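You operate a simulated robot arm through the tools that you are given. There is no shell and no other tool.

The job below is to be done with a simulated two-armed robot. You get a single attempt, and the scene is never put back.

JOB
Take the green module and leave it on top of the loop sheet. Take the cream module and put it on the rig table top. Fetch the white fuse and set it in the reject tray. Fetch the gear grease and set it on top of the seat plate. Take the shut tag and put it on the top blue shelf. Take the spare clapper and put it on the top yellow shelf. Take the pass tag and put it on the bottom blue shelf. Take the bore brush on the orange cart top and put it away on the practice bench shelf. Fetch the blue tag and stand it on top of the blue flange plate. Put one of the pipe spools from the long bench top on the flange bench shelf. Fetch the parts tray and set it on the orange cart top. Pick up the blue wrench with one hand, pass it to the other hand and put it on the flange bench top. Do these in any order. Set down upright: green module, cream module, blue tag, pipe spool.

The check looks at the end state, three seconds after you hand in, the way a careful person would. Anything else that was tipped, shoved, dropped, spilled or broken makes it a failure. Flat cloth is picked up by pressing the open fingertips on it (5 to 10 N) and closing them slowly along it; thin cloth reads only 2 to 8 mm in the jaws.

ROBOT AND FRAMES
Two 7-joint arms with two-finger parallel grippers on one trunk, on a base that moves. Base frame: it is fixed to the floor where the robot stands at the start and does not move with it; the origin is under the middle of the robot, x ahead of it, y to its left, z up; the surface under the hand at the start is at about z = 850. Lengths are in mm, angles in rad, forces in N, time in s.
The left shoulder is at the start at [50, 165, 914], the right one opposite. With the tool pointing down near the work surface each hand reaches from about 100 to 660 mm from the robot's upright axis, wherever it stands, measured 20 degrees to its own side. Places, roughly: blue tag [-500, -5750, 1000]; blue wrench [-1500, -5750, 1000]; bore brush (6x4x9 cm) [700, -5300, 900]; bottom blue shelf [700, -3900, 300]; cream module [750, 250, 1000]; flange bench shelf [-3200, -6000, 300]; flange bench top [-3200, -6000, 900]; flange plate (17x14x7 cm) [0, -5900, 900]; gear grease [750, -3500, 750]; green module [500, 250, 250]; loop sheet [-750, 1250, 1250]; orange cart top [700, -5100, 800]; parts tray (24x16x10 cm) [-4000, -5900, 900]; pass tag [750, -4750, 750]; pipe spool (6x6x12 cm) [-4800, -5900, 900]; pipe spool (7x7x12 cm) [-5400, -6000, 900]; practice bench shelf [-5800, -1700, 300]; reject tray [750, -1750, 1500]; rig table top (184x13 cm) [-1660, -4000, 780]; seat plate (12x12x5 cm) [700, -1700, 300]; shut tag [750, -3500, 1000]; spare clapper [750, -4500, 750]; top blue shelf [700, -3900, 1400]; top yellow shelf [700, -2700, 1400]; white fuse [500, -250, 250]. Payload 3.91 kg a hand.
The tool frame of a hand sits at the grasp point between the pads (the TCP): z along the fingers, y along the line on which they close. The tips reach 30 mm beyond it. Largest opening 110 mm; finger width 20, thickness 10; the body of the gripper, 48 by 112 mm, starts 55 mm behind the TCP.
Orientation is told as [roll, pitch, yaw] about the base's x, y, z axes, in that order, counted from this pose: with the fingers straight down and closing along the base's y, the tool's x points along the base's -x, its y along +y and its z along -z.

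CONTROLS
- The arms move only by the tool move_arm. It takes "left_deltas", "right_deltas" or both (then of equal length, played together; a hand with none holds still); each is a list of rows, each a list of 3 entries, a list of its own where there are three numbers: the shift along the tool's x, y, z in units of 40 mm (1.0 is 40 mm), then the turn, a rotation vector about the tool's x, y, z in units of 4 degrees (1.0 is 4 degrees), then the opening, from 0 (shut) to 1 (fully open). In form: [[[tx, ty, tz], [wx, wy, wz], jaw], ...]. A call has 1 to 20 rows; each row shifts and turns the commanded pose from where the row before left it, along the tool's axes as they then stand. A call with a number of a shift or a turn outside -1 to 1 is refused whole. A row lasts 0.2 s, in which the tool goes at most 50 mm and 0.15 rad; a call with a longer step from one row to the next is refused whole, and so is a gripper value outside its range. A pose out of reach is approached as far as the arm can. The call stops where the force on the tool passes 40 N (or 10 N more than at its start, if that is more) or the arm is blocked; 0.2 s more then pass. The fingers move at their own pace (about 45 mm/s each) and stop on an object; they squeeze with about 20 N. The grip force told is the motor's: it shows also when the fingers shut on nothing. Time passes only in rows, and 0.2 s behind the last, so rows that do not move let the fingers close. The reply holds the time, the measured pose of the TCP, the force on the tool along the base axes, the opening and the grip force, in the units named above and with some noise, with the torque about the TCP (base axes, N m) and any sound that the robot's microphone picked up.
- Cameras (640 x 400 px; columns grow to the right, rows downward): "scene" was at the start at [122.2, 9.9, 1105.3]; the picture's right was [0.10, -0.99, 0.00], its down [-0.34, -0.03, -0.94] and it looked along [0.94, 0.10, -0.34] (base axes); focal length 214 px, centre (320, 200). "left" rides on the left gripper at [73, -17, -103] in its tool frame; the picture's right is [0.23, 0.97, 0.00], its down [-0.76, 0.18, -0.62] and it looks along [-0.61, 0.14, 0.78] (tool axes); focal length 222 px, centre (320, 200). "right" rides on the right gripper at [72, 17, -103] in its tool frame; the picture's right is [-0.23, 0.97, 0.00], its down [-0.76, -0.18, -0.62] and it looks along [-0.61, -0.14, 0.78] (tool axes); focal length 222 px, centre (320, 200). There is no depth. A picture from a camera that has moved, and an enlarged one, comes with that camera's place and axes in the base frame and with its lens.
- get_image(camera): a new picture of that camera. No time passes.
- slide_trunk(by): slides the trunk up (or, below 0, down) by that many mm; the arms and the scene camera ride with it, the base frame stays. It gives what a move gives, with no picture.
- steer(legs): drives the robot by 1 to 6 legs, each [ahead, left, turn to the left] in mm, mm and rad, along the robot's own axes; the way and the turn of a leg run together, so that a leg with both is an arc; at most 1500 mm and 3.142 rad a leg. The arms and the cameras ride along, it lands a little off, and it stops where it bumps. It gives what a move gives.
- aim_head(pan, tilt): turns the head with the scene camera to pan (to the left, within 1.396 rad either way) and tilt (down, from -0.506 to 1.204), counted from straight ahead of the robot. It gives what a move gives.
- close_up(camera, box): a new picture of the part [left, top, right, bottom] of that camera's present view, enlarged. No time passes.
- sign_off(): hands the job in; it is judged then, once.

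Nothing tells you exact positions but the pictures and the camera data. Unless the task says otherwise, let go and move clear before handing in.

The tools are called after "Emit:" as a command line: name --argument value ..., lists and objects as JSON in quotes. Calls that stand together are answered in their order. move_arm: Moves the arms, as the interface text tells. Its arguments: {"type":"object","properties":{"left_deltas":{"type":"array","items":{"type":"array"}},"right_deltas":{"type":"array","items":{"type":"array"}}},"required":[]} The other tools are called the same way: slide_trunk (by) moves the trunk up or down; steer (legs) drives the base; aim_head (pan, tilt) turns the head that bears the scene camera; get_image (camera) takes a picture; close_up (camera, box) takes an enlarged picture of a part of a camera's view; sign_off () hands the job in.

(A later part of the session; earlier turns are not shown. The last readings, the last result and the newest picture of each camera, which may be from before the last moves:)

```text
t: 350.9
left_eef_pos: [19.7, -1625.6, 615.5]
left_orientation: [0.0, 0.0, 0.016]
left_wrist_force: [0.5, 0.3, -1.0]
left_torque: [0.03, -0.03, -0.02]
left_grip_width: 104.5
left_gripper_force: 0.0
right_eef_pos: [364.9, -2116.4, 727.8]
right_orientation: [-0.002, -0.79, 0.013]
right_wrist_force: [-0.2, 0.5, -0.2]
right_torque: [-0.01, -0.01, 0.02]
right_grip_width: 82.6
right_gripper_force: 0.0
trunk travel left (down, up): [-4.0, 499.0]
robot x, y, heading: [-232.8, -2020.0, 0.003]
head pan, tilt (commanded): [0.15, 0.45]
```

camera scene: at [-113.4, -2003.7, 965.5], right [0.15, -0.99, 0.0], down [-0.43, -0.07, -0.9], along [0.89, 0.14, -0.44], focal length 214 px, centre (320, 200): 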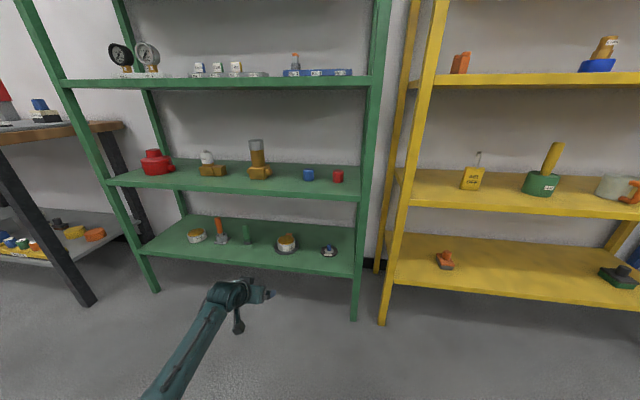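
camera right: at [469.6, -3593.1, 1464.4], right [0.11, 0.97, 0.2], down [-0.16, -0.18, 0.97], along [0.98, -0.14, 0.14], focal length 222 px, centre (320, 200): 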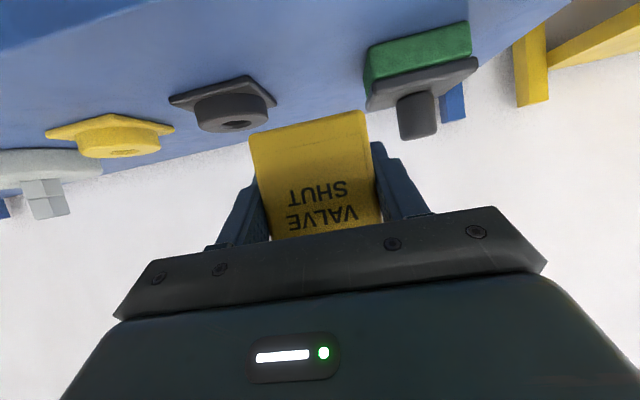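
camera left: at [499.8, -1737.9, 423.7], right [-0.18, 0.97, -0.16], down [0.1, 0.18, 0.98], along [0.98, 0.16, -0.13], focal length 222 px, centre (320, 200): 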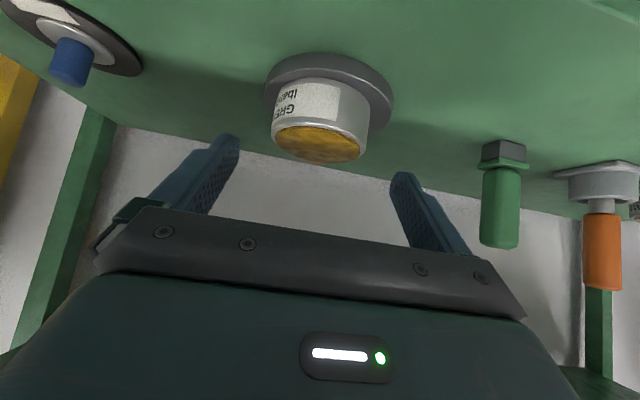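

Emit:
move_arm --left_deltas '[[[0.7, 0, -0.3], [0, 0, 0], 0.95], [[0.7, 0, -0.3], [0, 0, 0], 0.95], [[0.7, 0, -0.3], [0, 0, 0], 0.95]]'

Emit:
steer --legs '[[0, -1000, 0], [0, -970, 0]]'

Emit:
steer --legs '[[0, 0, -0.4]]'

Emit:
aim_head --pan 0.0 --tilt 0.3

Emit:
get_image --camera "scene"

```text
t: 351.7
left_eef_pos: [-54.9, -1612.7, 658.0]
left_orientation: [0.0, 0.005, 0.015]
left_wrist_force: [-0.6, -0.3, 0.3]
left_torque: [0.01, -0.01, -0.01]
left_grip_width: 104.3
left_gripper_force: 0.1
left hand out of reach, approached as far as the arm can: row 3
right_eef_pos: [364.5, -2115.8, 727.8]
right_orientation: [-0.003, -0.789, 0.012]
right_wrist_force: [-0.1, 0.5, -0.2]
right_torque: [0.0, -0.01, 0.01]
right_grip_width: 82.4
right_gripper_force: 0.0
trunk travel left (down, up): [-4.0, 499.0]
robot x, y, heading: [-236.8, -2022.2, 0.004]
head pan, tilt (commanded): [0.15, 0.45]
```

```text
t: 369.3
left_eef_pos: [-33.5, -3585.9, 659.1]
left_orientation: [0.0, 0.004, 0.032]
left_wrist_force: [0.2, 0.5, 0.5]
left_torque: [0.0, 0.02, -0.01]
left_grip_width: 104.3
left_gripper_force: 0.1
right_eef_pos: [393.1, -4082.7, 727.5]
right_orientation: [-0.002, -0.789, 0.031]
right_wrist_force: [0.2, 0.0, 0.1]
right_torque: [-0.01, 0.02, -0.02]
right_grip_width: 82.1
right_gripper_force: 0.0
trunk travel left (down, up): [-4.0, 499.0]
robot x, y, heading: [-206.9, -3994.1, 0.019]
head pan, tilt (commanded): [0.15, 0.45]
```

```text
t: 370.9
left_eef_pos: [111.8, -3686.7, 657.9]
left_orientation: [0.0, 0.004, -0.37]
left_wrist_force: [0.1, 0.8, 0.6]
left_torque: [0.02, -0.03, 0.0]
left_grip_width: 104.5
left_gripper_force: 0.1
right_eef_pos: [312.5, -4310.7, 727.3]
right_orientation: [-0.005, -0.787, -0.371]
right_wrist_force: [-0.3, 0.0, 0.7]
right_torque: [-0.03, -0.01, 0.01]
right_grip_width: 82.5
right_gripper_force: 0.1
trunk travel left (down, up): [-4.0, 499.0]
robot x, y, heading: [-205.7, -3993.8, -0.383]
head pan, tilt (commanded): [0.15, 0.45]
```

```text
t: 371.6
left_eef_pos: [111.9, -3686.4, 657.7]
left_orientation: [0.0, 0.002, -0.368]
left_wrist_force: [-0.5, -0.1, -0.2]
left_torque: [-0.02, 0.01, 0.0]
left_grip_width: 104.5
left_gripper_force: 0.0
right_eef_pos: [311.8, -4310.7, 727.2]
right_orientation: [-0.002, -0.788, -0.372]
right_wrist_force: [-0.3, 0.5, 0.4]
right_torque: [0.01, 0.02, -0.02]
right_grip_width: 82.7
right_gripper_force: 0.0
trunk travel left (down, up): [-4.0, 499.0]
robot x, y, heading: [-203.3, -3992.2, -0.384]
head pan, tilt (commanded): [0.0, 0.3]
```

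```text
taken
camera scene: at [-92.1, -4039.6, 979.4], right [-0.37, -0.93, 0.0], down [-0.27, 0.11, -0.96], along [0.89, -0.36, -0.3], focal length 214 px, centre (320, 200)
```

scene: 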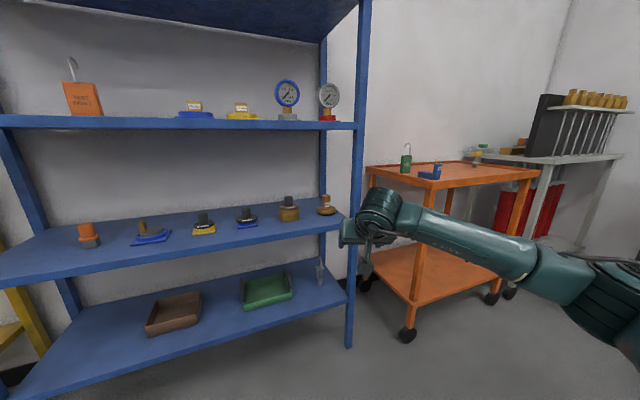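

The right forearm would pass too close to the orange cart this way. I turn to −0.2 rad instead, carry the hand further out on its own side, and yaw the tool so it still comes in diagonally.

Emit:
steer --legs '[[0, 0, 0.184]]'

Emit:
move_arm --right_deltas '[[[0.168, -0.956, -0.168], [0, 0, 0], 0.75], [[0.168, -0.956, -0.168], [0, 0, 0], 0.75], [[0.168, -0.956, -0.168], [0, 0, 0], 0.75], [[0.168, -0.956, -0.168], [0, 0, 0], 0.75], [[0, 0, 0], [0.67, 0, 0.67], 0.75], [[0, 0, 0], [0.67, 0, 0.67], 0.75], [[0, 0, 0], [0.67, 0, 0.67], 0.75]]'

Emit:
aim_head --pan -0.3 --tilt 0.35

Emit:
get_image --camera "scene"

Emit:
close_up --camera "scene" --box '[260, 130, 420, 250]'

```text
t: 372.7
left_eef_pos: [50.5, -3634.1, 657.5]
left_orientation: [-0.001, 0.002, -0.185]
left_wrist_force: [-0.2, 0.3, -0.1]
left_torque: [-0.04, 0.04, 0.02]
left_grip_width: 104.5
left_gripper_force: 0.0
right_eef_pos: [360.6, -4210.8, 727.0]
right_orientation: [-0.004, -0.789, -0.189]
right_wrist_force: [0.3, -0.3, 0.0]
right_torque: [-0.03, -0.01, 0.0]
right_grip_width: 82.5
right_gripper_force: 0.1
trunk travel left (down, up): [-4.0, 499.0]
robot x, y, heading: [-206.4, -3994.3, -0.199]
head pan, tilt (commanded): [0.0, 0.3]
```

```text
t: 374.3
left_eef_pos: [50.6, -3633.8, 657.0]
left_orientation: [0.0, 0.003, -0.186]
left_wrist_force: [-0.9, 0.6, 0.1]
left_torque: [0.0, -0.01, 0.02]
left_grip_width: 104.2
left_gripper_force: 0.1
right_eef_pos: [295.9, -4352.3, 726.3]
right_orientation: [-0.002, -0.791, -0.389]
right_wrist_force: [0.1, 0.5, 0.6]
right_torque: [0.02, -0.02, -0.01]
right_grip_width: 82.8
right_gripper_force: 0.1
trunk travel left (down, up): [-4.0, 499.0]
robot x, y, heading: [-206.5, -3993.7, -0.197]
head pan, tilt (commanded): [0.0, 0.3]
```

```text
t: 375.1
left_eef_pos: [50.2, -3633.2, 658.9]
left_orientation: [0.0, 0.003, -0.185]
left_wrist_force: [-0.1, 0.0, -0.6]
left_torque: [0.01, -0.01, -0.01]
left_grip_width: 104.2
left_gripper_force: 0.1
right_eef_pos: [294.5, -4352.2, 728.6]
right_orientation: [-0.002, -0.792, -0.388]
right_wrist_force: [-0.4, 0.5, -0.6]
right_torque: [-0.02, 0.0, 0.01]
right_grip_width: 82.4
right_gripper_force: 0.0
trunk travel left (down, up): [-4.0, 499.0]
robot x, y, heading: [-203.7, -3993.3, -0.202]
head pan, tilt (commanded): [-0.3, 0.351]
```

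```text
taken
camera scene: at [-95.4, -4044.2, 974.8], right [-0.48, -0.88, 0.0], down [-0.3, 0.16, -0.94], along [0.83, -0.45, -0.34], focal length 214 px, centre (320, 200)
```

scene: 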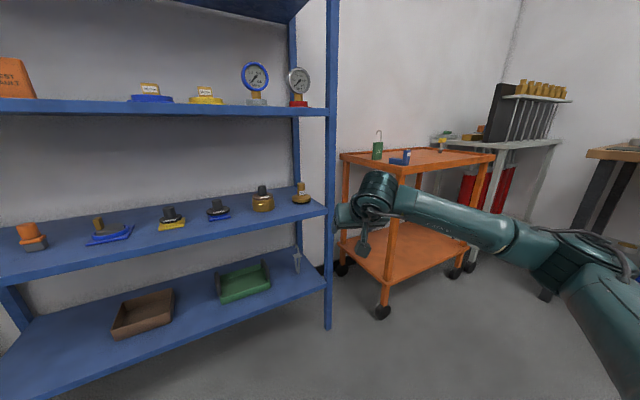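

```text
3.33 times, centred on (340, 190) of scene
camera zoom: at [-95.4, -4044.2, 974.8], right [-0.48, -0.88, 0.0], down [-0.3, 0.16, -0.94], along [0.83, -0.45, -0.34], focal length 715 px, centre (253, 233)
```

zoom: 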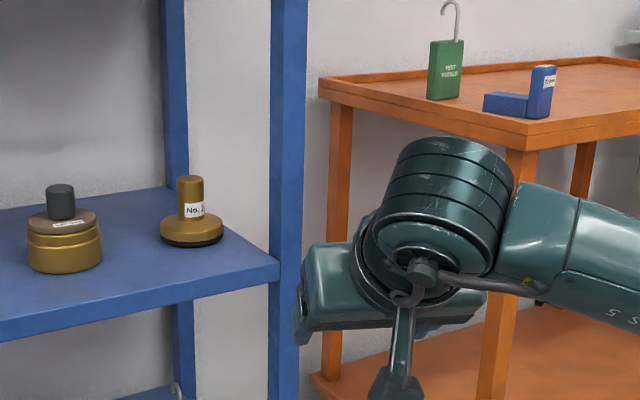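

The clapper is near [690, −4386] with a 34 mm handle from z≈685 to 731, and the cart's near corner is further off than I thought (about [512, −4785]). I drive to the start of the diagonal approach.

Emit:
steer --legs '[[190, 87, 0]]'

Emit:
move_arm --right_deltas '[[[0.2, 0, 0.2], [0, 0, 0], 0.6]]'

Emit:
get_image --camera "right"

Emit:
close_up --camera "right" --box '[240, 100, 440, 240]'

Emit:
get_image --camera "scene"

```text
t: 376.7
left_eef_pos: [252.6, -3583.6, 657.5]
left_orientation: [-0.002, 0.004, -0.181]
left_wrist_force: [0.2, -0.2, 0.3]
left_torque: [0.0, -0.03, -0.04]
left_grip_width: 104.5
left_gripper_force: 0.0
right_eef_pos: [498.9, -4303.9, 727.1]
right_orientation: [-0.002, -0.789, -0.386]
right_wrist_force: [0.6, -0.2, 0.2]
right_torque: [0.0, 0.01, 0.01]
right_grip_width: 82.6
right_gripper_force: 0.0
trunk travel left (down, up): [-4.0, 499.0]
robot x, y, heading: [-4.6, -3943.0, -0.193]
head pan, tilt (commanded): [-0.3, 0.351]
```

```text
t: 377.1
left_eef_pos: [253.7, -3584.7, 658.3]
left_orientation: [0.001, 0.003, -0.179]
left_wrist_force: [0.0, 0.0, 0.0]
left_torque: [0.01, 0.04, 0.0]
left_grip_width: 104.5
left_gripper_force: 0.0
right_eef_pos: [500.5, -4304.3, 716.0]
right_orientation: [-0.002, -0.789, -0.384]
right_wrist_force: [-0.5, -0.2, 0.1]
right_torque: [-0.01, -0.06, 0.01]
right_grip_width: 66.0
right_gripper_force: 0.0
trunk travel left (down, up): [-4.0, 499.0]
robot x, y, heading: [0.2, -3950.5, -0.189]
head pan, tilt (commanded): [-0.3, 0.351]
```

```text
taken
camera right: at [390.9, -4240.5, 736.8], right [0.52, 0.84, 0.16], down [0.02, -0.2, 0.98], along [0.86, -0.5, -0.12], focal length 222 px, centre (320, 200)
```

right: 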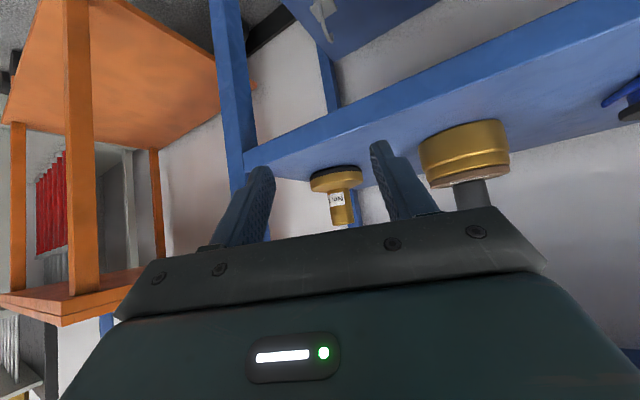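

```text
2.86 times, centred on (340, 170) of right
camera zoom: at [390.9, -4240.5, 736.8], right [0.52, 0.84, 0.16], down [0.02, -0.2, 0.98], along [0.86, -0.5, -0.12], focal length 635 px, centre (263, 286)
```

zoom: 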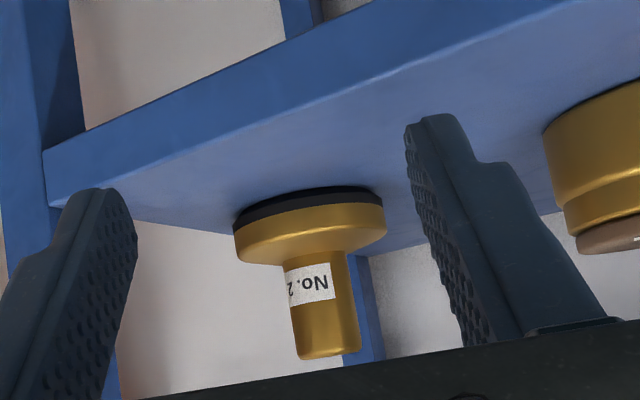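

```text
taken
camera scene: at [108.0, -3994.9, 974.8], right [-0.48, -0.88, 0.0], down [-0.3, 0.16, -0.94], along [0.83, -0.45, -0.34], focal length 214 px, centre (320, 200)
```

scene: 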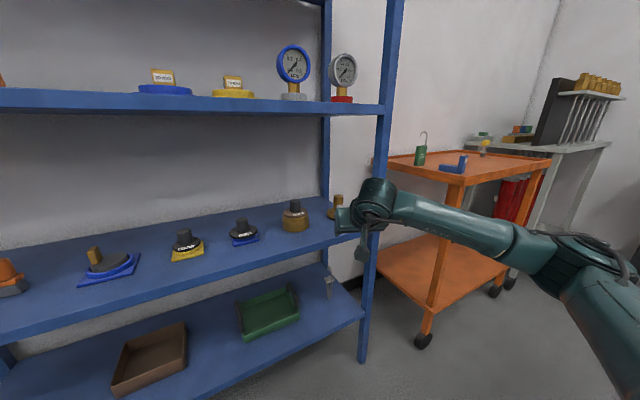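

The handle lies straight along the tool's approach line, about 208 mm ahead. I drive 150 mm along it and check.

Emit:
steer --legs '[[147, -29, 0]]'

Emit:
get_image --camera "right"

Emit:
get_image --camera "scene"

```text
t: 378.5
left_eef_pos: [389.8, -3639.5, 657.5]
left_orientation: [-0.001, 0.002, -0.178]
left_wrist_force: [0.1, 0.0, -0.1]
left_torque: [-0.03, -0.01, -0.04]
left_grip_width: 104.4
left_gripper_force: 0.1
right_eef_pos: [637.8, -4358.9, 716.1]
right_orientation: [-0.001, -0.79, -0.384]
right_wrist_force: [0.1, -0.1, 1.0]
right_torque: [-0.03, -0.01, 0.03]
right_grip_width: 65.9
right_gripper_force: 0.1
trunk travel left (down, up): [-4.0, 499.0]
robot x, y, heading: [136.3, -4001.4, -0.191]
head pan, tilt (commanded): [-0.3, 0.351]
```

```text
taken
camera right: at [529.7, -4296.5, 736.9], right [0.51, 0.84, 0.16], down [0.02, -0.2, 0.98], along [0.86, -0.5, -0.12], focal length 222 px, centre (320, 200)
```

right: 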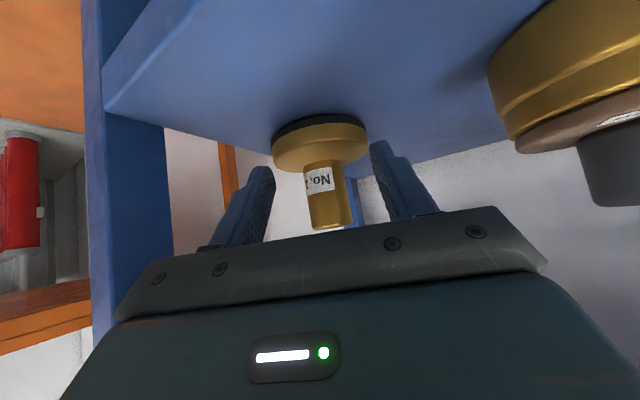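

```text
taken
camera scene: at [246.4, -4051.5, 974.8], right [-0.47, -0.88, 0.0], down [-0.3, 0.16, -0.94], along [0.83, -0.45, -0.34], focal length 214 px, centre (320, 200)
```

scene: 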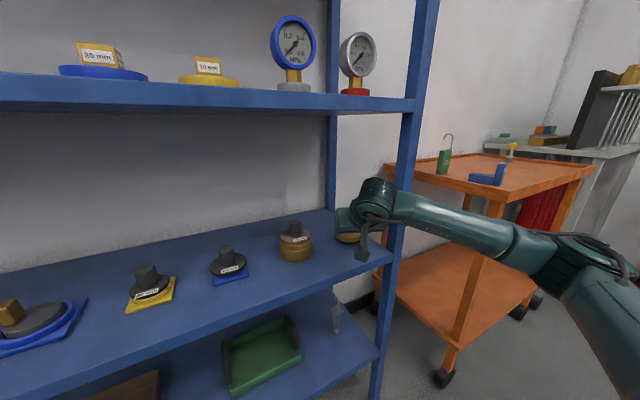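

Emit:
move_arm --right_deltas '[[[-0.477, -0.04, 0.477], [0, 0, 0], 0.6], [[-0.477, -0.03, 0.477], [0, 0, 0], 0.6]]'

Emit:
get_image --camera "right"

```text
t: 379.1
left_eef_pos: [390.2, -3640.3, 658.7]
left_orientation: [0.0, 0.003, -0.179]
left_wrist_force: [0.6, -0.7, 0.1]
left_torque: [0.0, 0.03, -0.04]
left_grip_width: 104.6
left_gripper_force: 0.1
right_eef_pos: [687.2, -4382.3, 715.9]
right_orientation: [-0.002, -0.791, -0.383]
right_wrist_force: [0.1, 0.8, 0.4]
right_torque: [-0.02, -0.03, -0.01]
right_grip_width: 65.9
right_gripper_force: 0.1
trunk travel left (down, up): [-4.0, 499.0]
robot x, y, heading: [139.9, -4003.5, -0.195]
head pan, tilt (commanded): [-0.3, 0.351]
```

```text
taken
camera right: at [578.4, -4319.3, 737.2], right [0.51, 0.84, 0.16], down [0.02, -0.2, 0.98], along [0.86, -0.5, -0.12], focal length 222 px, centre (320, 200)
```

right: 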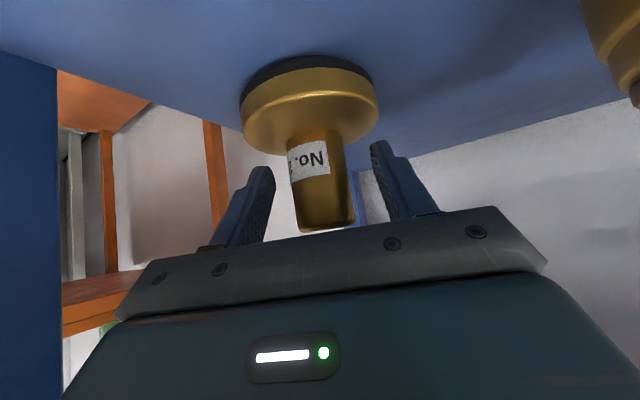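

Emit:
move_arm --right_deltas '[[[0, 0, 0], [0, 0, 0], 0.3], [[0, 0, 0], [0, 0, 0], 0.2], [[0, 0, 0], [0, 0, 0], 0.2], [[0, 0, 0], [0, 0, 0], 0.2], [[-0.1, 0, -0.1], [0, 0, 0], 0.2], [[-0.2, 0, -0.2], [0, 0, 0], 0.2], [[-0.2, 0, -0.2], [0, 0, 0], 0.2]]'

Emit:
get_image --camera "right"

```text
t: 380.7
left_eef_pos: [391.3, -3639.9, 657.8]
left_orientation: [0.003, 0.004, -0.18]
left_wrist_force: [0.2, -0.5, 0.4]
left_torque: [-0.01, -0.01, -0.03]
left_grip_width: 104.4
left_gripper_force: 0.1
right_eef_pos: [687.2, -4381.2, 744.2]
right_orientation: [-0.001, -0.789, -0.382]
right_wrist_force: [-1.0, 0.4, -3.2]
right_torque: [-0.01, 0.0, -0.01]
right_grip_width: 33.7
right_gripper_force: 20.1
trunk travel left (down, up): [-4.0, 499.0]
robot x, y, heading: [135.7, -4003.9, -0.199]
head pan, tilt (commanded): [-0.3, 0.351]
```

```text
taken
camera right: at [578.6, -4319.1, 765.4], right [0.51, 0.84, 0.16], down [0.02, -0.2, 0.98], along [0.86, -0.5, -0.12], focal length 222 px, centre (320, 200)
```

right: 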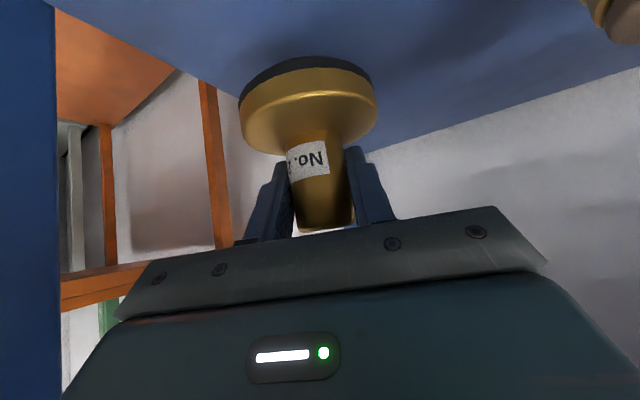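

The clapper is held (34 mm). I back out along the same line, square up, and drive along to the yellow rack.

Emit:
steer --legs '[[-300, 59, 0]]'

Emit:
steer --legs '[[-50, 0, 0.197], [0, 700, 0], [0, 650, 0]]'

Emit:
slide_trunk --by 400

Emit:
slide_trunk --by 95

Emit:
aim_head --pan -0.2 --tilt 0.2

Emit:
get_image --camera "scene"

```text
t: 382.8
left_eef_pos: [112.2, -3525.5, 657.5]
left_orientation: [0.003, 0.003, -0.182]
left_wrist_force: [0.6, 0.3, 0.0]
left_torque: [-0.03, -0.01, -0.03]
left_grip_width: 104.5
left_gripper_force: 0.0
right_eef_pos: [406.6, -4266.4, 744.8]
right_orientation: [-0.002, -0.79, -0.384]
right_wrist_force: [0.2, -0.9, -3.6]
right_torque: [0.0, -0.02, -0.02]
right_grip_width: 33.8
right_gripper_force: 19.5
trunk travel left (down, up): [-4.0, 499.0]
robot x, y, heading: [-145.1, -3885.7, -0.193]
head pan, tilt (commanded): [-0.3, 0.351]
```

```text
t: 395.9
left_eef_pos: [-22.8, -2120.0, 657.0]
left_orientation: [0.002, 0.003, 0.022]
left_wrist_force: [-0.7, 0.2, -0.3]
left_torque: [0.03, 0.03, -0.02]
left_grip_width: 104.4
left_gripper_force: 0.1
right_eef_pos: [417.1, -2787.1, 743.5]
right_orientation: [-0.001, -0.79, -0.182]
right_wrist_force: [0.1, 0.9, -5.2]
right_torque: [0.01, -0.04, 0.0]
right_grip_width: 34.0
right_gripper_force: 20.2
trunk travel left (down, up): [-4.0, 499.0]
robot x, y, heading: [-199.4, -2523.4, 0.009]
head pan, tilt (commanded): [-0.3, 0.351]
```

```text
t: 399.7
left_eef_pos: [-22.8, -2120.7, 1058.1]
left_orientation: [0.002, 0.002, 0.021]
left_wrist_force: [-0.6, 0.3, 1.1]
left_torque: [-0.02, 0.01, -0.02]
left_grip_width: 104.7
left_gripper_force: 0.0
right_eef_pos: [416.8, -2787.7, 1143.7]
right_orientation: [-0.001, -0.79, -0.181]
right_wrist_force: [0.0, 0.0, -4.7]
right_torque: [0.0, -0.02, 0.04]
right_grip_width: 33.7
right_gripper_force: 20.0
trunk travel left (down, up): [-404.0, 99.0]
robot x, y, heading: [-195.5, -2524.0, 0.005]
head pan, tilt (commanded): [-0.3, 0.351]
```

```text
t: 401.0
left_eef_pos: [-22.5, -2120.2, 1151.5]
left_orientation: [0.003, 0.003, 0.023]
left_wrist_force: [-1.0, -0.5, 0.1]
left_torque: [0.03, -0.01, -0.04]
left_grip_width: 104.5
left_gripper_force: 0.1
right_eef_pos: [416.9, -2787.1, 1240.4]
right_orientation: [-0.003, -0.789, -0.181]
right_wrist_force: [1.1, 0.2, -4.3]
right_torque: [-0.02, -0.04, -0.02]
right_grip_width: 33.8
right_gripper_force: 19.6
trunk travel left (down, up): [-499.0, 4.0]
robot x, y, heading: [-199.1, -2530.2, 0.009]
head pan, tilt (commanded): [-0.3, 0.351]
```

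```text
t: 401.7
left_eef_pos: [-23.6, -2120.2, 1153.1]
left_orientation: [0.002, 0.003, 0.02]
left_wrist_force: [0.0, -0.6, 0.1]
left_torque: [0.01, 0.03, 0.01]
left_grip_width: 104.4
left_gripper_force: 0.1
right_eef_pos: [417.4, -2788.7, 1237.5]
right_orientation: [-0.002, -0.788, -0.182]
right_wrist_force: [0.6, -0.5, -5.6]
right_torque: [-0.01, -0.01, -0.02]
right_grip_width: 33.9
right_gripper_force: 20.0
trunk travel left (down, up): [-499.0, 4.0]
robot x, y, heading: [-202.6, -2531.2, 0.01]
head pan, tilt (commanded): [-0.201, 0.201]
```

```text
taken
camera scene: at [-78.3, -2543.4, 1483.7], right [-0.19, -0.98, 0.0], down [-0.2, 0.04, -0.98], along [0.96, -0.19, -0.2], focal length 214 px, centre (320, 200)
```

scene: 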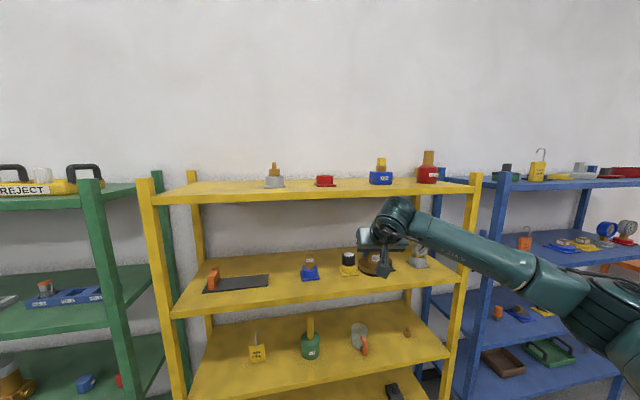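

The top yellow shelf has a free gap between the red item (y≈−2714) and the blue AIR item (y≈−2930). I pull the hand back a little, raise it above the shelf, and drive in toward y≈−2820.

Emit:
move_arm --right_deltas '[[[0.707, 0, -0.707], [0, 0, 0], 0.2], [[0.707, 0, -0.707], [0, 0, 0], 0.2], [[-0.661, 0, -0.661], [0, 0, 0], 0.2], [[-0.661, 0, -0.661], [0, 0, 0], 0.2], [[-0.661, 0, -0.661], [0, 0, 0], 0.2], [[-0.661, 0, -0.661], [0, 0, 0], 0.2], [[-0.661, 0, -0.661], [0, 0, 0], 0.2], [[-0.661, 0, -0.661], [0, 0, 0], 0.2], [[-0.661, 0, -0.661], [0, 0, 0], 0.2]]'

Emit:
steer --legs '[[240, -44, -0.01]]'

Emit:
get_image --camera "right"

Emit:
close_up --camera "scene" --box '[220, 90, 460, 240]'

```text
t: 403.7
left_eef_pos: [-23.4, -2119.5, 1152.8]
left_orientation: [-0.001, 0.002, 0.021]
left_wrist_force: [-0.2, 0.1, -0.9]
left_torque: [-0.03, 0.01, -0.02]
left_grip_width: 104.6
left_gripper_force: 0.1
right_eef_pos: [335.9, -2770.5, 1501.9]
right_orientation: [-0.004, -0.79, -0.178]
right_wrist_force: [-0.4, 0.0, -4.7]
right_torque: [-0.03, 0.03, 0.02]
right_grip_width: 33.8
right_gripper_force: 20.1
trunk travel left (down, up): [-499.0, 4.0]
robot x, y, heading: [-201.1, -2526.6, 0.007]
head pan, tilt (commanded): [-0.201, 0.201]
```

```text
t: 405.5
left_eef_pos: [223.3, -2166.7, 1153.6]
left_orientation: [0.002, 0.004, 0.01]
left_wrist_force: [0.8, -0.5, -0.4]
left_torque: [0.03, 0.02, 0.01]
left_grip_width: 104.6
left_gripper_force: 0.0
right_eef_pos: [574.4, -2822.2, 1500.2]
right_orientation: [-0.003, -0.79, -0.195]
right_wrist_force: [-0.5, 0.4, -4.8]
right_torque: [0.01, 0.01, -0.03]
right_grip_width: 33.8
right_gripper_force: 19.8
trunk travel left (down, up): [-499.0, 4.0]
robot x, y, heading: [38.9, -2566.0, -0.001]
head pan, tilt (commanded): [-0.201, 0.201]
```

```text
taken
camera right: at [455.9, -2781.4, 1521.1], right [0.35, 0.92, 0.16], down [0.06, -0.19, 0.98], along [0.94, -0.33, -0.12], focal length 222 px, centre (320, 200)
```

right: 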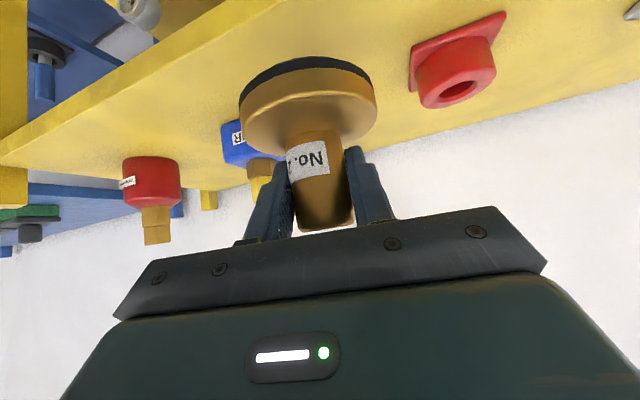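

```text
2.67 times, centred on (340, 165) of scene
camera zoom: at [162.1, -2588.2, 1483.7], right [-0.2, -0.98, 0.0], down [-0.2, 0.04, -0.98], along [0.96, -0.2, -0.2], focal length 572 px, centre (267, 293)
```

zoom: 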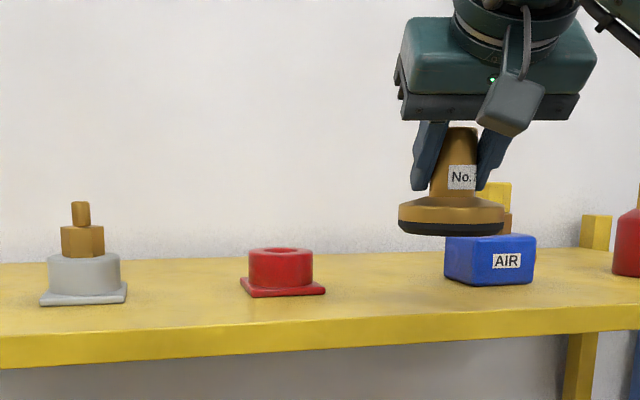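

Emit:
move_arm --right_deltas '[[[-0.591, 0.153, 0.591], [0, 0, 0], 0.2], [[-0.591, 0.153, 0.591], [0, 0, 0], 0.2], [[0.442, 0, 0.442], [0, 0, 0], 0.2], [[0.442, 0, 0.442], [0, 0, 0], 0.2], [[0.1, 0, 0.1], [0, 0, 0], 0.2]]'

Emit:
close_up --camera "scene" --box '[220, 90, 460, 240]'

```text
t: 406.7
left_eef_pos: [221.8, -2165.5, 1152.9]
left_orientation: [0.001, 0.004, 0.008]
left_wrist_force: [0.0, -0.2, -0.1]
left_torque: [0.02, -0.02, 0.02]
left_grip_width: 104.6
left_gripper_force: 0.1
right_eef_pos: [640.7, -2823.6, 1445.2]
right_orientation: [0.0, -0.789, -0.193]
right_wrist_force: [-0.2, -0.3, -3.8]
right_torque: [-0.03, 0.0, 0.02]
right_grip_width: 33.8
right_gripper_force: 20.4
trunk travel left (down, up): [-499.0, 4.0]
robot x, y, heading: [40.9, -2571.4, -0.003]
head pan, tilt (commanded): [-0.201, 0.201]
```

```text
2.67 times, centred on (340, 165) of scene
camera zoom: at [161.3, -2588.1, 1483.7], right [-0.2, -0.98, 0.0], down [-0.2, 0.04, -0.98], along [0.96, -0.2, -0.2], focal length 572 px, centre (267, 293)
```

zoom: 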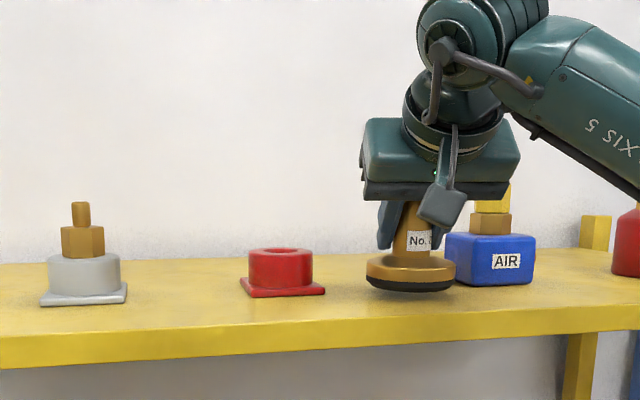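

Emit:
move_arm --right_deltas '[[[0.06, 0, 0.06], [0, 0, 0], 0.2], [[0.05, 0, 0.05], [0, 0, 0], 0.2], [[0.04, 0, 0.04], [0, 0, 0], 0.2]]'

Emit:
move_arm --right_deltas '[[[0.03, 0, 0.03], [0, 0, 0], 0.2], [[0.03, 0, 0.03], [0, 0, 0], 0.2]]'

```text
t: 407.5
left_eef_pos: [222.9, -2166.2, 1153.2]
left_orientation: [0.003, 0.003, 0.009]
left_wrist_force: [-0.4, -0.8, 0.0]
left_torque: [-0.02, 0.01, 0.02]
left_grip_width: 104.5
left_gripper_force: 0.1
right_eef_pos: [642.5, -2823.2, 1436.9]
right_orientation: [0.0, -0.791, -0.193]
right_wrist_force: [0.5, 0.4, -2.9]
right_torque: [0.03, -0.06, -0.05]
right_grip_width: 33.8
right_gripper_force: 20.1
trunk travel left (down, up): [-499.0, 4.0]
robot x, y, heading: [41.2, -2570.5, -0.002]
head pan, tilt (commanded): [-0.201, 0.201]
```

```text
t: 408.1
left_eef_pos: [221.9, -2165.1, 1152.8]
left_orientation: [0.0, 0.002, 0.009]
left_wrist_force: [-0.2, 0.1, 0.1]
left_torque: [0.04, 0.02, 0.01]
left_grip_width: 104.5
left_gripper_force: 0.0
right_eef_pos: [641.2, -2823.1, 1437.0]
right_orientation: [0.003, -0.798, -0.197]
right_wrist_force: [6.2, -1.1, 14.9]
right_torque: [-0.03, 0.16, 0.03]
right_grip_width: 33.9
right_gripper_force: 20.0
trunk travel left (down, up): [-499.0, 4.0]
robot x, y, heading: [41.6, -2569.0, -0.006]
head pan, tilt (commanded): [-0.201, 0.201]
```

Contact. I release and withdraw along the tool axis.

Emit:
move_arm --right_deltas '[[[-0.025, 0, -0.025], [0, 0, 0], 0.2], [[0, 0, 0], [0, 0, 0], 0.4], [[0, 0, 0], [0, 0, 0], 0.6], [[0, 0, 0], [0, 0, 0], 0.6], [[0, 0, -0.5], [0, 0, 0], 0.6], [[0, 0, -0.9], [0, 0, 0], 0.6], [[0, 0, -0.9], [0, 0, 0], 0.6]]'

Emit:
steer --legs '[[-250, 0, 0]]'

Emit:
get_image --camera "scene"

Emit:
close_up --camera "scene" --box '[250, 130, 450, 230]'

```text
t: 409.7
left_eef_pos: [220.4, -2165.8, 1153.1]
left_orientation: [0.001, 0.001, 0.008]
left_wrist_force: [-0.5, -0.1, 0.5]
left_torque: [0.0, -0.05, -0.02]
left_grip_width: 104.3
left_gripper_force: 0.1
right_eef_pos: [576.6, -2809.6, 1500.6]
right_orientation: [-0.001, -0.791, -0.194]
right_wrist_force: [0.6, 0.3, 0.9]
right_torque: [-0.01, 0.0, 0.04]
right_grip_width: 66.2
right_gripper_force: 0.0
trunk travel left (down, up): [-499.0, 4.0]
robot x, y, heading: [42.5, -2569.5, -0.003]
head pan, tilt (commanded): [-0.201, 0.201]
```

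```text
t: 411.5
left_eef_pos: [-25.2, -2164.6, 1152.3]
left_orientation: [0.0, 0.001, 0.007]
left_wrist_force: [-0.1, -0.6, 0.7]
left_torque: [-0.01, -0.02, -0.01]
left_grip_width: 104.6
left_gripper_force: 0.0
right_eef_pos: [326.5, -2810.7, 1500.3]
right_orientation: [-0.002, -0.79, -0.2]
right_wrist_force: [1.1, 0.1, 0.0]
right_torque: [-0.01, -0.04, -0.01]
right_grip_width: 66.2
right_gripper_force: 0.1
trunk travel left (down, up): [-499.0, 4.0]
robot x, y, heading: [-206.9, -2568.4, -0.003]
head pan, tilt (commanded): [-0.201, 0.201]
```

```text
taken
camera scene: at [-89.8, -2586.8, 1483.8], right [-0.21, -0.98, 0.0], down [-0.19, 0.04, -0.98], along [0.96, -0.2, -0.2], focal length 214 px, centre (320, 200)
```

scene: 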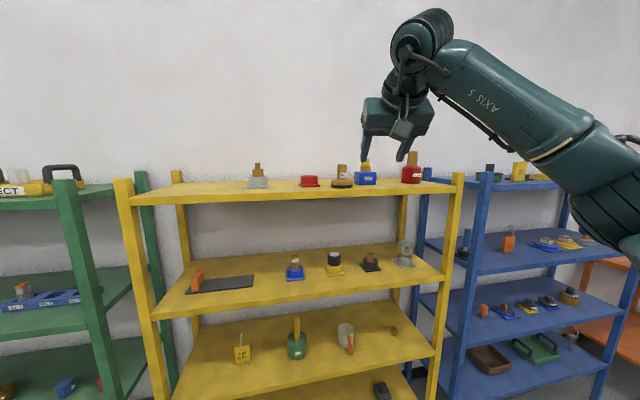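

```text
3.20 times, centred on (350, 180) of scene
camera zoom: at [-89.8, -2586.8, 1483.8], right [-0.21, -0.98, 0.0], down [-0.19, 0.04, -0.98], along [0.96, -0.2, -0.2], focal length 686 px, centre (224, 264)
```

zoom: 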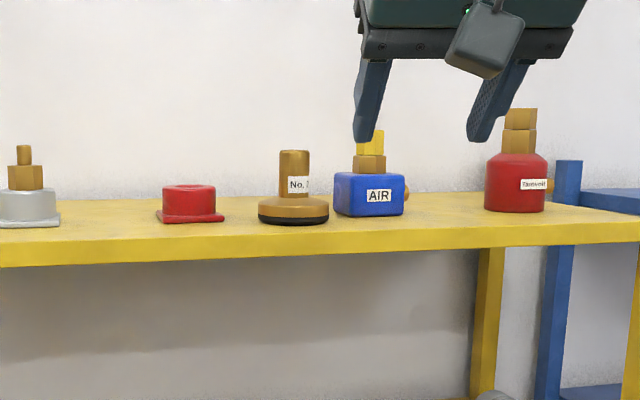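

The clapper stands on the top yellow shelf. Next is the green PASS tag on the orange cart: I lower the trunk, straighten the right hand's yaw, and drive down to the cart.

Emit:
slide_trunk --by -400

Emit:
move_arm --right_deltas '[[[0, 0, 0], [-0.67, 0, -0.67], 0.78], [[0, 0, 0], [-0.67, 0, -0.67], 0.78], [[0, 0, 0], [-0.67, 0, -0.67], 0.78], [[0.707, 0, 0.707], [0, 0, 0], 0.78], [[0.707, 0, 0.707], [0, 0, 0], 0.78]]'

Emit:
steer --legs '[[0, -1000, 0], [0, -980, 0]]'

Emit:
aim_head --pan -0.5 --tilt 0.3

Emit:
get_image --camera "scene"

Emit:
close_up --camera "scene" --box '[200, 100, 420, 260]'

```text
t: 415.4
left_eef_pos: [-26.0, -2165.2, 753.0]
left_orientation: [0.001, 0.005, 0.006]
left_wrist_force: [-0.9, 0.0, 0.0]
left_torque: [0.01, 0.01, 0.02]
left_grip_width: 104.6
left_gripper_force: 0.1
right_eef_pos: [327.0, -2811.0, 1100.3]
right_orientation: [-0.003, -0.789, -0.199]
right_wrist_force: [0.1, 0.5, 0.2]
right_torque: [-0.01, -0.01, -0.03]
right_grip_width: 65.9
right_gripper_force: 0.2
trunk travel left (down, up): [-99.0, 404.0]
robot x, y, heading: [-207.2, -2570.5, -0.01]
head pan, tilt (commanded): [-0.201, 0.201]
```

```text
t: 416.6
left_eef_pos: [-26.2, -2163.7, 752.9]
left_orientation: [0.003, 0.003, 0.006]
left_wrist_force: [0.7, 0.4, -0.2]
left_torque: [0.01, -0.02, -0.03]
left_grip_width: 104.3
left_gripper_force: 0.1
right_eef_pos: [326.3, -2811.0, 1018.2]
right_orientation: [-0.002, -0.788, 0.001]
right_wrist_force: [-0.9, -0.2, 0.7]
right_torque: [0.01, 0.0, 0.04]
right_grip_width: 85.6
right_gripper_force: 0.1
trunk travel left (down, up): [-99.0, 404.0]
robot x, y, heading: [-211.5, -2566.8, -0.007]
head pan, tilt (commanded): [-0.201, 0.201]
```

```text
t: 434.1
left_eef_pos: [-52.5, -4141.2, 753.8]
left_orientation: [0.0, 0.005, -0.002]
left_wrist_force: [-0.6, -0.1, -0.3]
left_torque: [0.02, -0.03, 0.0]
left_grip_width: 104.5
left_gripper_force: 0.0
right_eef_pos: [297.9, -4791.0, 1020.1]
right_orientation: [-0.004, -0.787, -0.006]
right_wrist_force: [0.1, -0.2, 0.3]
right_torque: [-0.01, 0.0, 0.0]
right_grip_width: 85.7
right_gripper_force: 0.0
trunk travel left (down, up): [-99.0, 404.0]
robot x, y, heading: [-238.1, -4544.1, -0.01]
head pan, tilt (commanded): [-0.201, 0.201]
```

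```text
t: 434.9
left_eef_pos: [-52.0, -4141.3, 752.3]
left_orientation: [0.003, 0.003, -0.001]
left_wrist_force: [0.1, 0.2, -0.2]
left_torque: [0.01, -0.02, 0.01]
left_grip_width: 104.4
left_gripper_force: 0.0
right_eef_pos: [297.5, -4791.1, 1019.3]
right_orientation: [-0.002, -0.789, -0.005]
right_wrist_force: [-0.8, 0.1, -0.2]
right_torque: [0.01, 0.01, -0.02]
right_grip_width: 86.0
right_gripper_force: 0.1
trunk travel left (down, up): [-99.0, 404.0]
robot x, y, heading: [-240.3, -4547.0, -0.008]
head pan, tilt (commanded): [-0.499, 0.3]
```

```text
taken
camera scene: at [-127.6, -4588.8, 1074.5], right [-0.49, -0.87, 0.0], down [-0.26, 0.15, -0.96], along [0.83, -0.47, -0.3], focal length 214 px, centre (320, 200)
```

scene: 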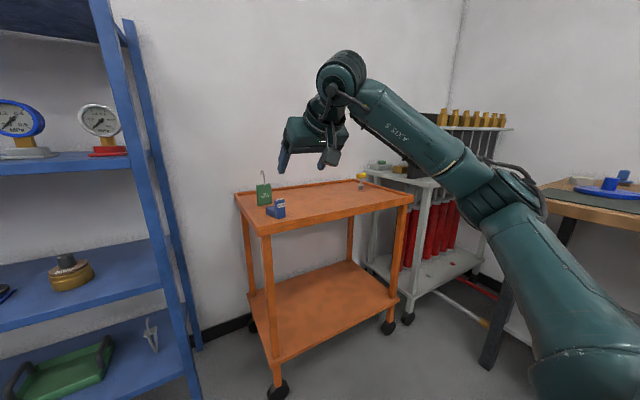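

```text
2.50 times, centred on (310, 180) of scene
camera zoom: at [-127.6, -4588.8, 1074.5], right [-0.49, -0.87, 0.0], down [-0.26, 0.15, -0.96], along [0.83, -0.47, -0.3], focal length 536 px, centre (345, 250)
```

zoom: 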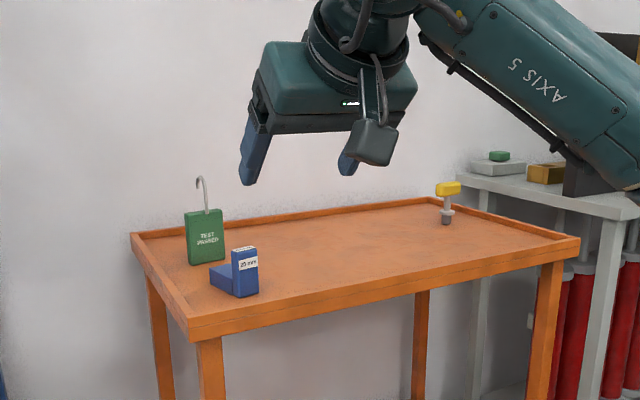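

Emit:
close_up --camera "scene" --box '[240, 165, 300, 225]'

Emit:
close_up --camera "scene" --box '[340, 160, 390, 200]'

```text
6.67 times, centred on (270, 195) of scene
camera zoom: at [-127.6, -4588.8, 1074.5], right [-0.49, -0.87, 0.0], down [-0.26, 0.15, -0.96], along [0.83, -0.47, -0.3], focal length 1430 px, centre (653, 233)
```

zoom: 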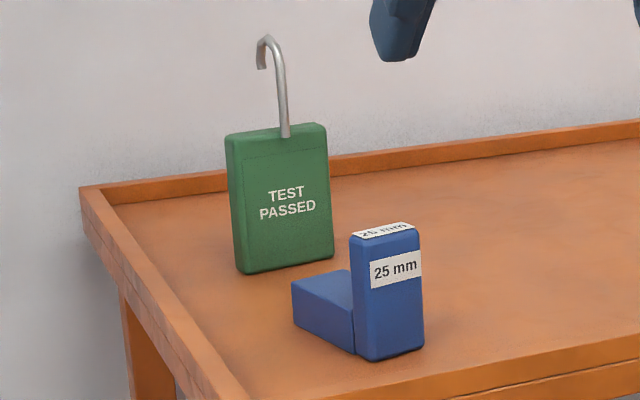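

```text
10.00 times, centred on (365, 180) of scene
camera zoom: at [-127.6, -4588.8, 1074.5], right [-0.49, -0.87, 0.0], down [-0.26, 0.15, -0.96], along [0.83, -0.47, -0.3], focal length 2145 px, centre (-130, 400)
```

zoom: 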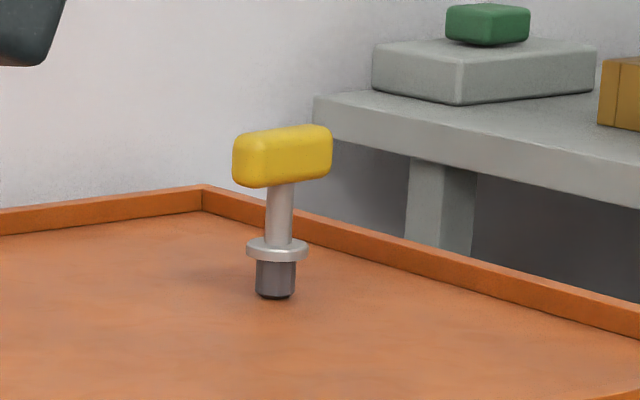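

The PASS tag ("TEST PASSED") stands near [711, −4797] on the cart (z≈800), turned about 0.19 rad, with a blue 25 mm block in front of it. I set the right hand to a 30° tilt and matching yaw so it comes down from above over the block.

Emit:
move_arm --right_deltas '[[[0, 0, 0], [0, 1, 0], 0.78], [[0, 0, 0], [0, 1, 0], 0.78], [[0, 0, 0], [0, 1, 0], 0.78], [[0, 0, 0], [0, 0.75, 0], 0.78], [[0, 0, 0], [-0.453, 0, -0.787], 0.78], [[0, 0, 0], [-0.453, 0, -0.787], 0.78], [[0, 0, 0], [-0.453, 0, -0.787], 0.78]]'

Emit:
steer --legs '[[300, -22, 0.008]]'

Emit:
get_image --camera "right"

Emit:
aim_head --pan -0.4 --tilt 0.35

Emit:
close_up --camera "scene" --box '[230, 130, 410, 260]'

```text
t: 436.5
left_eef_pos: [-51.9, -4141.8, 753.0]
left_orientation: [0.002, 0.005, -0.001]
left_wrist_force: [-0.4, -0.6, 1.0]
left_torque: [-0.01, -0.02, 0.0]
left_grip_width: 104.4
left_gripper_force: 0.1
right_eef_pos: [296.9, -4790.1, 1019.5]
right_orientation: [-0.004, -0.528, 0.186]
right_wrist_force: [-0.2, 0.0, 0.9]
right_torque: [0.0, -0.03, 0.03]
right_grip_width: 85.9
right_gripper_force: 0.2
trunk travel left (down, up): [-99.0, 404.0]
robot x, y, heading: [-238.1, -4540.3, -0.014]
head pan, tilt (commanded): [-0.499, 0.3]
```

```text
t: 438.6
left_eef_pos: [244.4, -4165.9, 753.0]
left_orientation: [0.002, 0.004, 0.008]
left_wrist_force: [0.4, -0.6, 0.0]
left_torque: [0.01, 0.02, 0.01]
left_grip_width: 104.4
left_gripper_force: 0.0
right_eef_pos: [600.2, -4811.2, 1019.6]
right_orientation: [-0.003, -0.528, 0.194]
right_wrist_force: [0.2, 0.9, 0.4]
right_torque: [-0.04, 0.0, -0.02]
right_grip_width: 85.8
right_gripper_force: 0.0
trunk travel left (down, up): [-99.0, 404.0]
robot x, y, heading: [64.7, -4571.9, -0.005]
head pan, tilt (commanded): [-0.499, 0.3]
```

```text
taken
camera right: at [484.1, -4815.9, 1071.9], right [0.01, 0.99, 0.11], down [0.37, -0.11, 0.92], along [0.93, 0.03, -0.37], focal length 222 px, centre (320, 200)
```

right: 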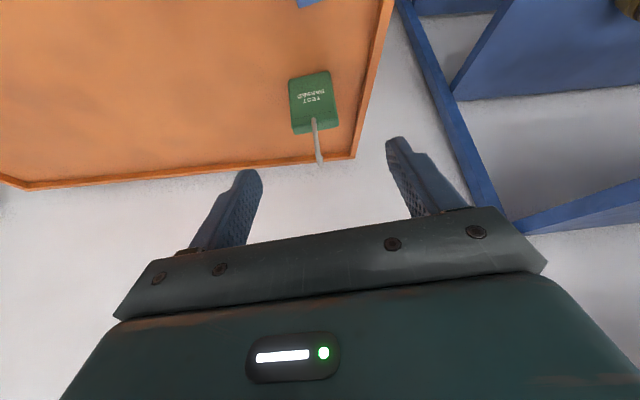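

```text
t: 439.3
left_eef_pos: [243.9, -4164.6, 752.8]
left_orientation: [0.002, 0.003, 0.006]
left_wrist_force: [0.0, -0.4, 0.9]
left_torque: [0.0, -0.02, -0.01]
left_grip_width: 104.7
left_gripper_force: 0.1
right_eef_pos: [599.8, -4811.1, 1019.9]
right_orientation: [-0.003, -0.527, 0.192]
right_wrist_force: [0.3, -0.5, 0.1]
right_torque: [0.01, 0.0, -0.01]
right_grip_width: 85.8
right_gripper_force: 0.0
trunk travel left (down, up): [-99.0, 404.0]
robot x, y, heading: [62.5, -4571.2, -0.004]
head pan, tilt (commanded): [-0.4, 0.351]
```

```text
3.08 times, centred on (320, 195) of scene
camera zoom: at [176.7, -4604.6, 1069.8], right [-0.4, -0.92, 0.0], down [-0.32, 0.14, -0.94], along [0.86, -0.37, -0.34], focal length 660 px, centre (320, 215)
```

zoom: 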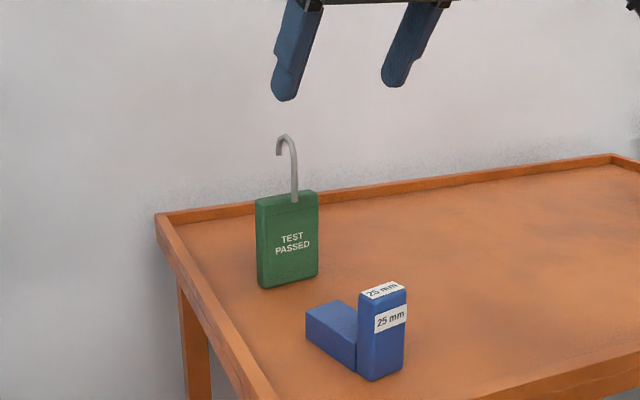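

Emit:
close_up --camera "scene" --box '[295, 180, 345, 225]'

Emit:
close_up --camera "right" --box '[270, 50, 370, 180]'

```text
8.89 times, centred on (320, 202) of scene
camera zoom: at [176.7, -4604.6, 1069.8], right [-0.4, -0.92, 0.0], down [-0.32, 0.14, -0.94], along [0.86, -0.37, -0.34], focal length 1906 px, centre (320, 178)
```

zoom: 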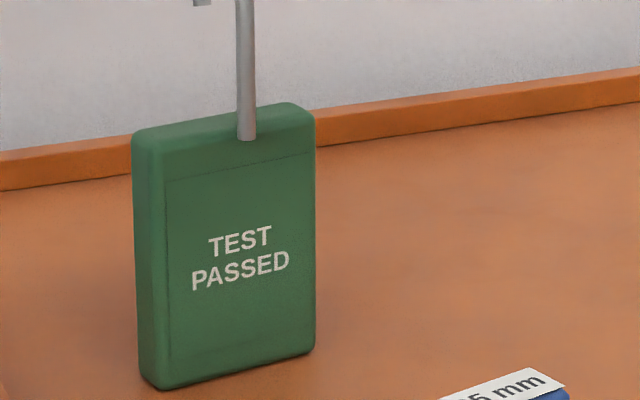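

```text
3.08 times, centred on (320, 115) of right
camera zoom: at [484.1, -4815.9, 1072.0], right [0.01, 0.99, 0.11], down [0.37, -0.11, 0.92], along [0.93, 0.03, -0.37], focal length 684 px, centre (320, 462)
```

zoom: 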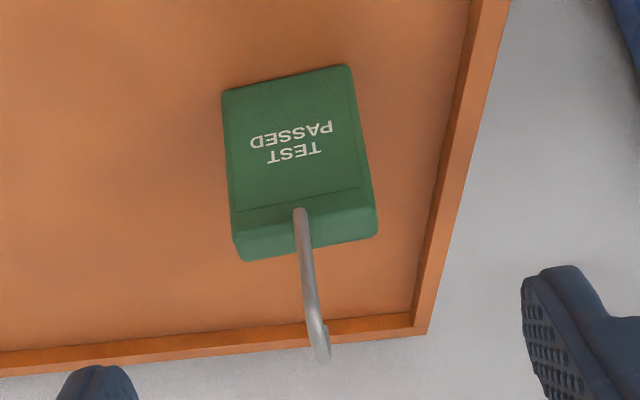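

The tag's front face is at about x≈704, centred at y≈−4800, yaw 0.17, height 799–880. I come down along the tool axis toward it and check halfway.

Emit:
move_arm --right_deltas '[[[-0.058, -0.079, 0.672], [0, 0, 0], 0.78], [[-0.058, -0.079, 0.672], [0, 0, 0], 0.78], [[-0.058, -0.079, 0.672], [0, 0, 0], 0.78], [[0, 0, 0.75], [0, 0, 0], 0.78], [[0, 0, 0.5], [0, 0, 0], 0.78]]'

Emit:
get_image --camera "right"

Emit:
close_up --camera "scene" --box '[230, 90, 430, 250]'

```text
t: 440.5
left_eef_pos: [244.8, -4164.5, 753.2]
left_orientation: [0.002, 0.003, 0.006]
left_wrist_force: [0.2, -1.2, 0.2]
left_torque: [0.0, 0.03, -0.01]
left_grip_width: 104.4
left_gripper_force: 0.1
right_eef_pos: [672.3, -4807.7, 911.1]
right_orientation: [-0.002, -0.527, 0.194]
right_wrist_force: [-0.1, 0.5, -0.1]
right_torque: [-0.02, -0.04, 0.04]
right_grip_width: 85.6
right_gripper_force: 0.1
trunk travel left (down, up): [-99.0, 404.0]
robot x, y, heading: [63.7, -4567.3, -0.01]
head pan, tilt (commanded): [-0.4, 0.351]
```

```text
taken
camera right: at [556.5, -4811.8, 962.5], right [0.01, 0.99, 0.11], down [0.37, -0.11, 0.92], along [0.93, 0.03, -0.37], focal length 222 px, centre (320, 200)
```

right: 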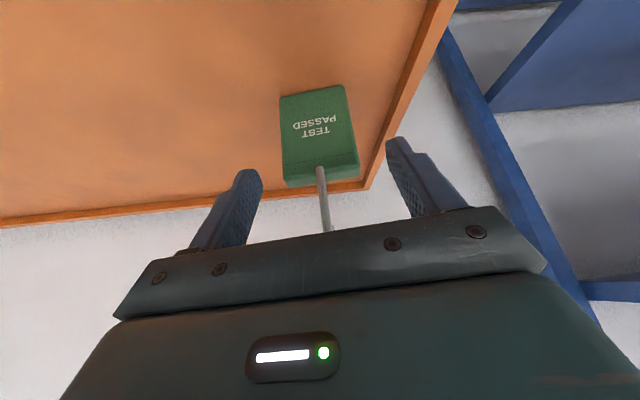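

```text
2.50 times, centred on (330, 170) of scene
camera zoom: at [176.7, -4604.6, 1069.8], right [-0.4, -0.92, 0.0], down [-0.32, 0.14, -0.94], along [0.86, -0.37, -0.34], focal length 536 px, centre (295, 275)
```

zoom: 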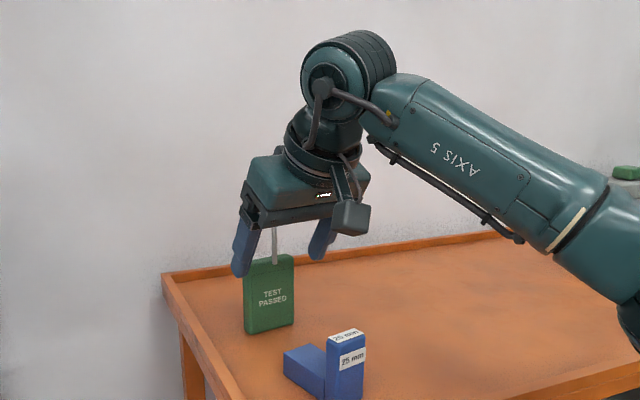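

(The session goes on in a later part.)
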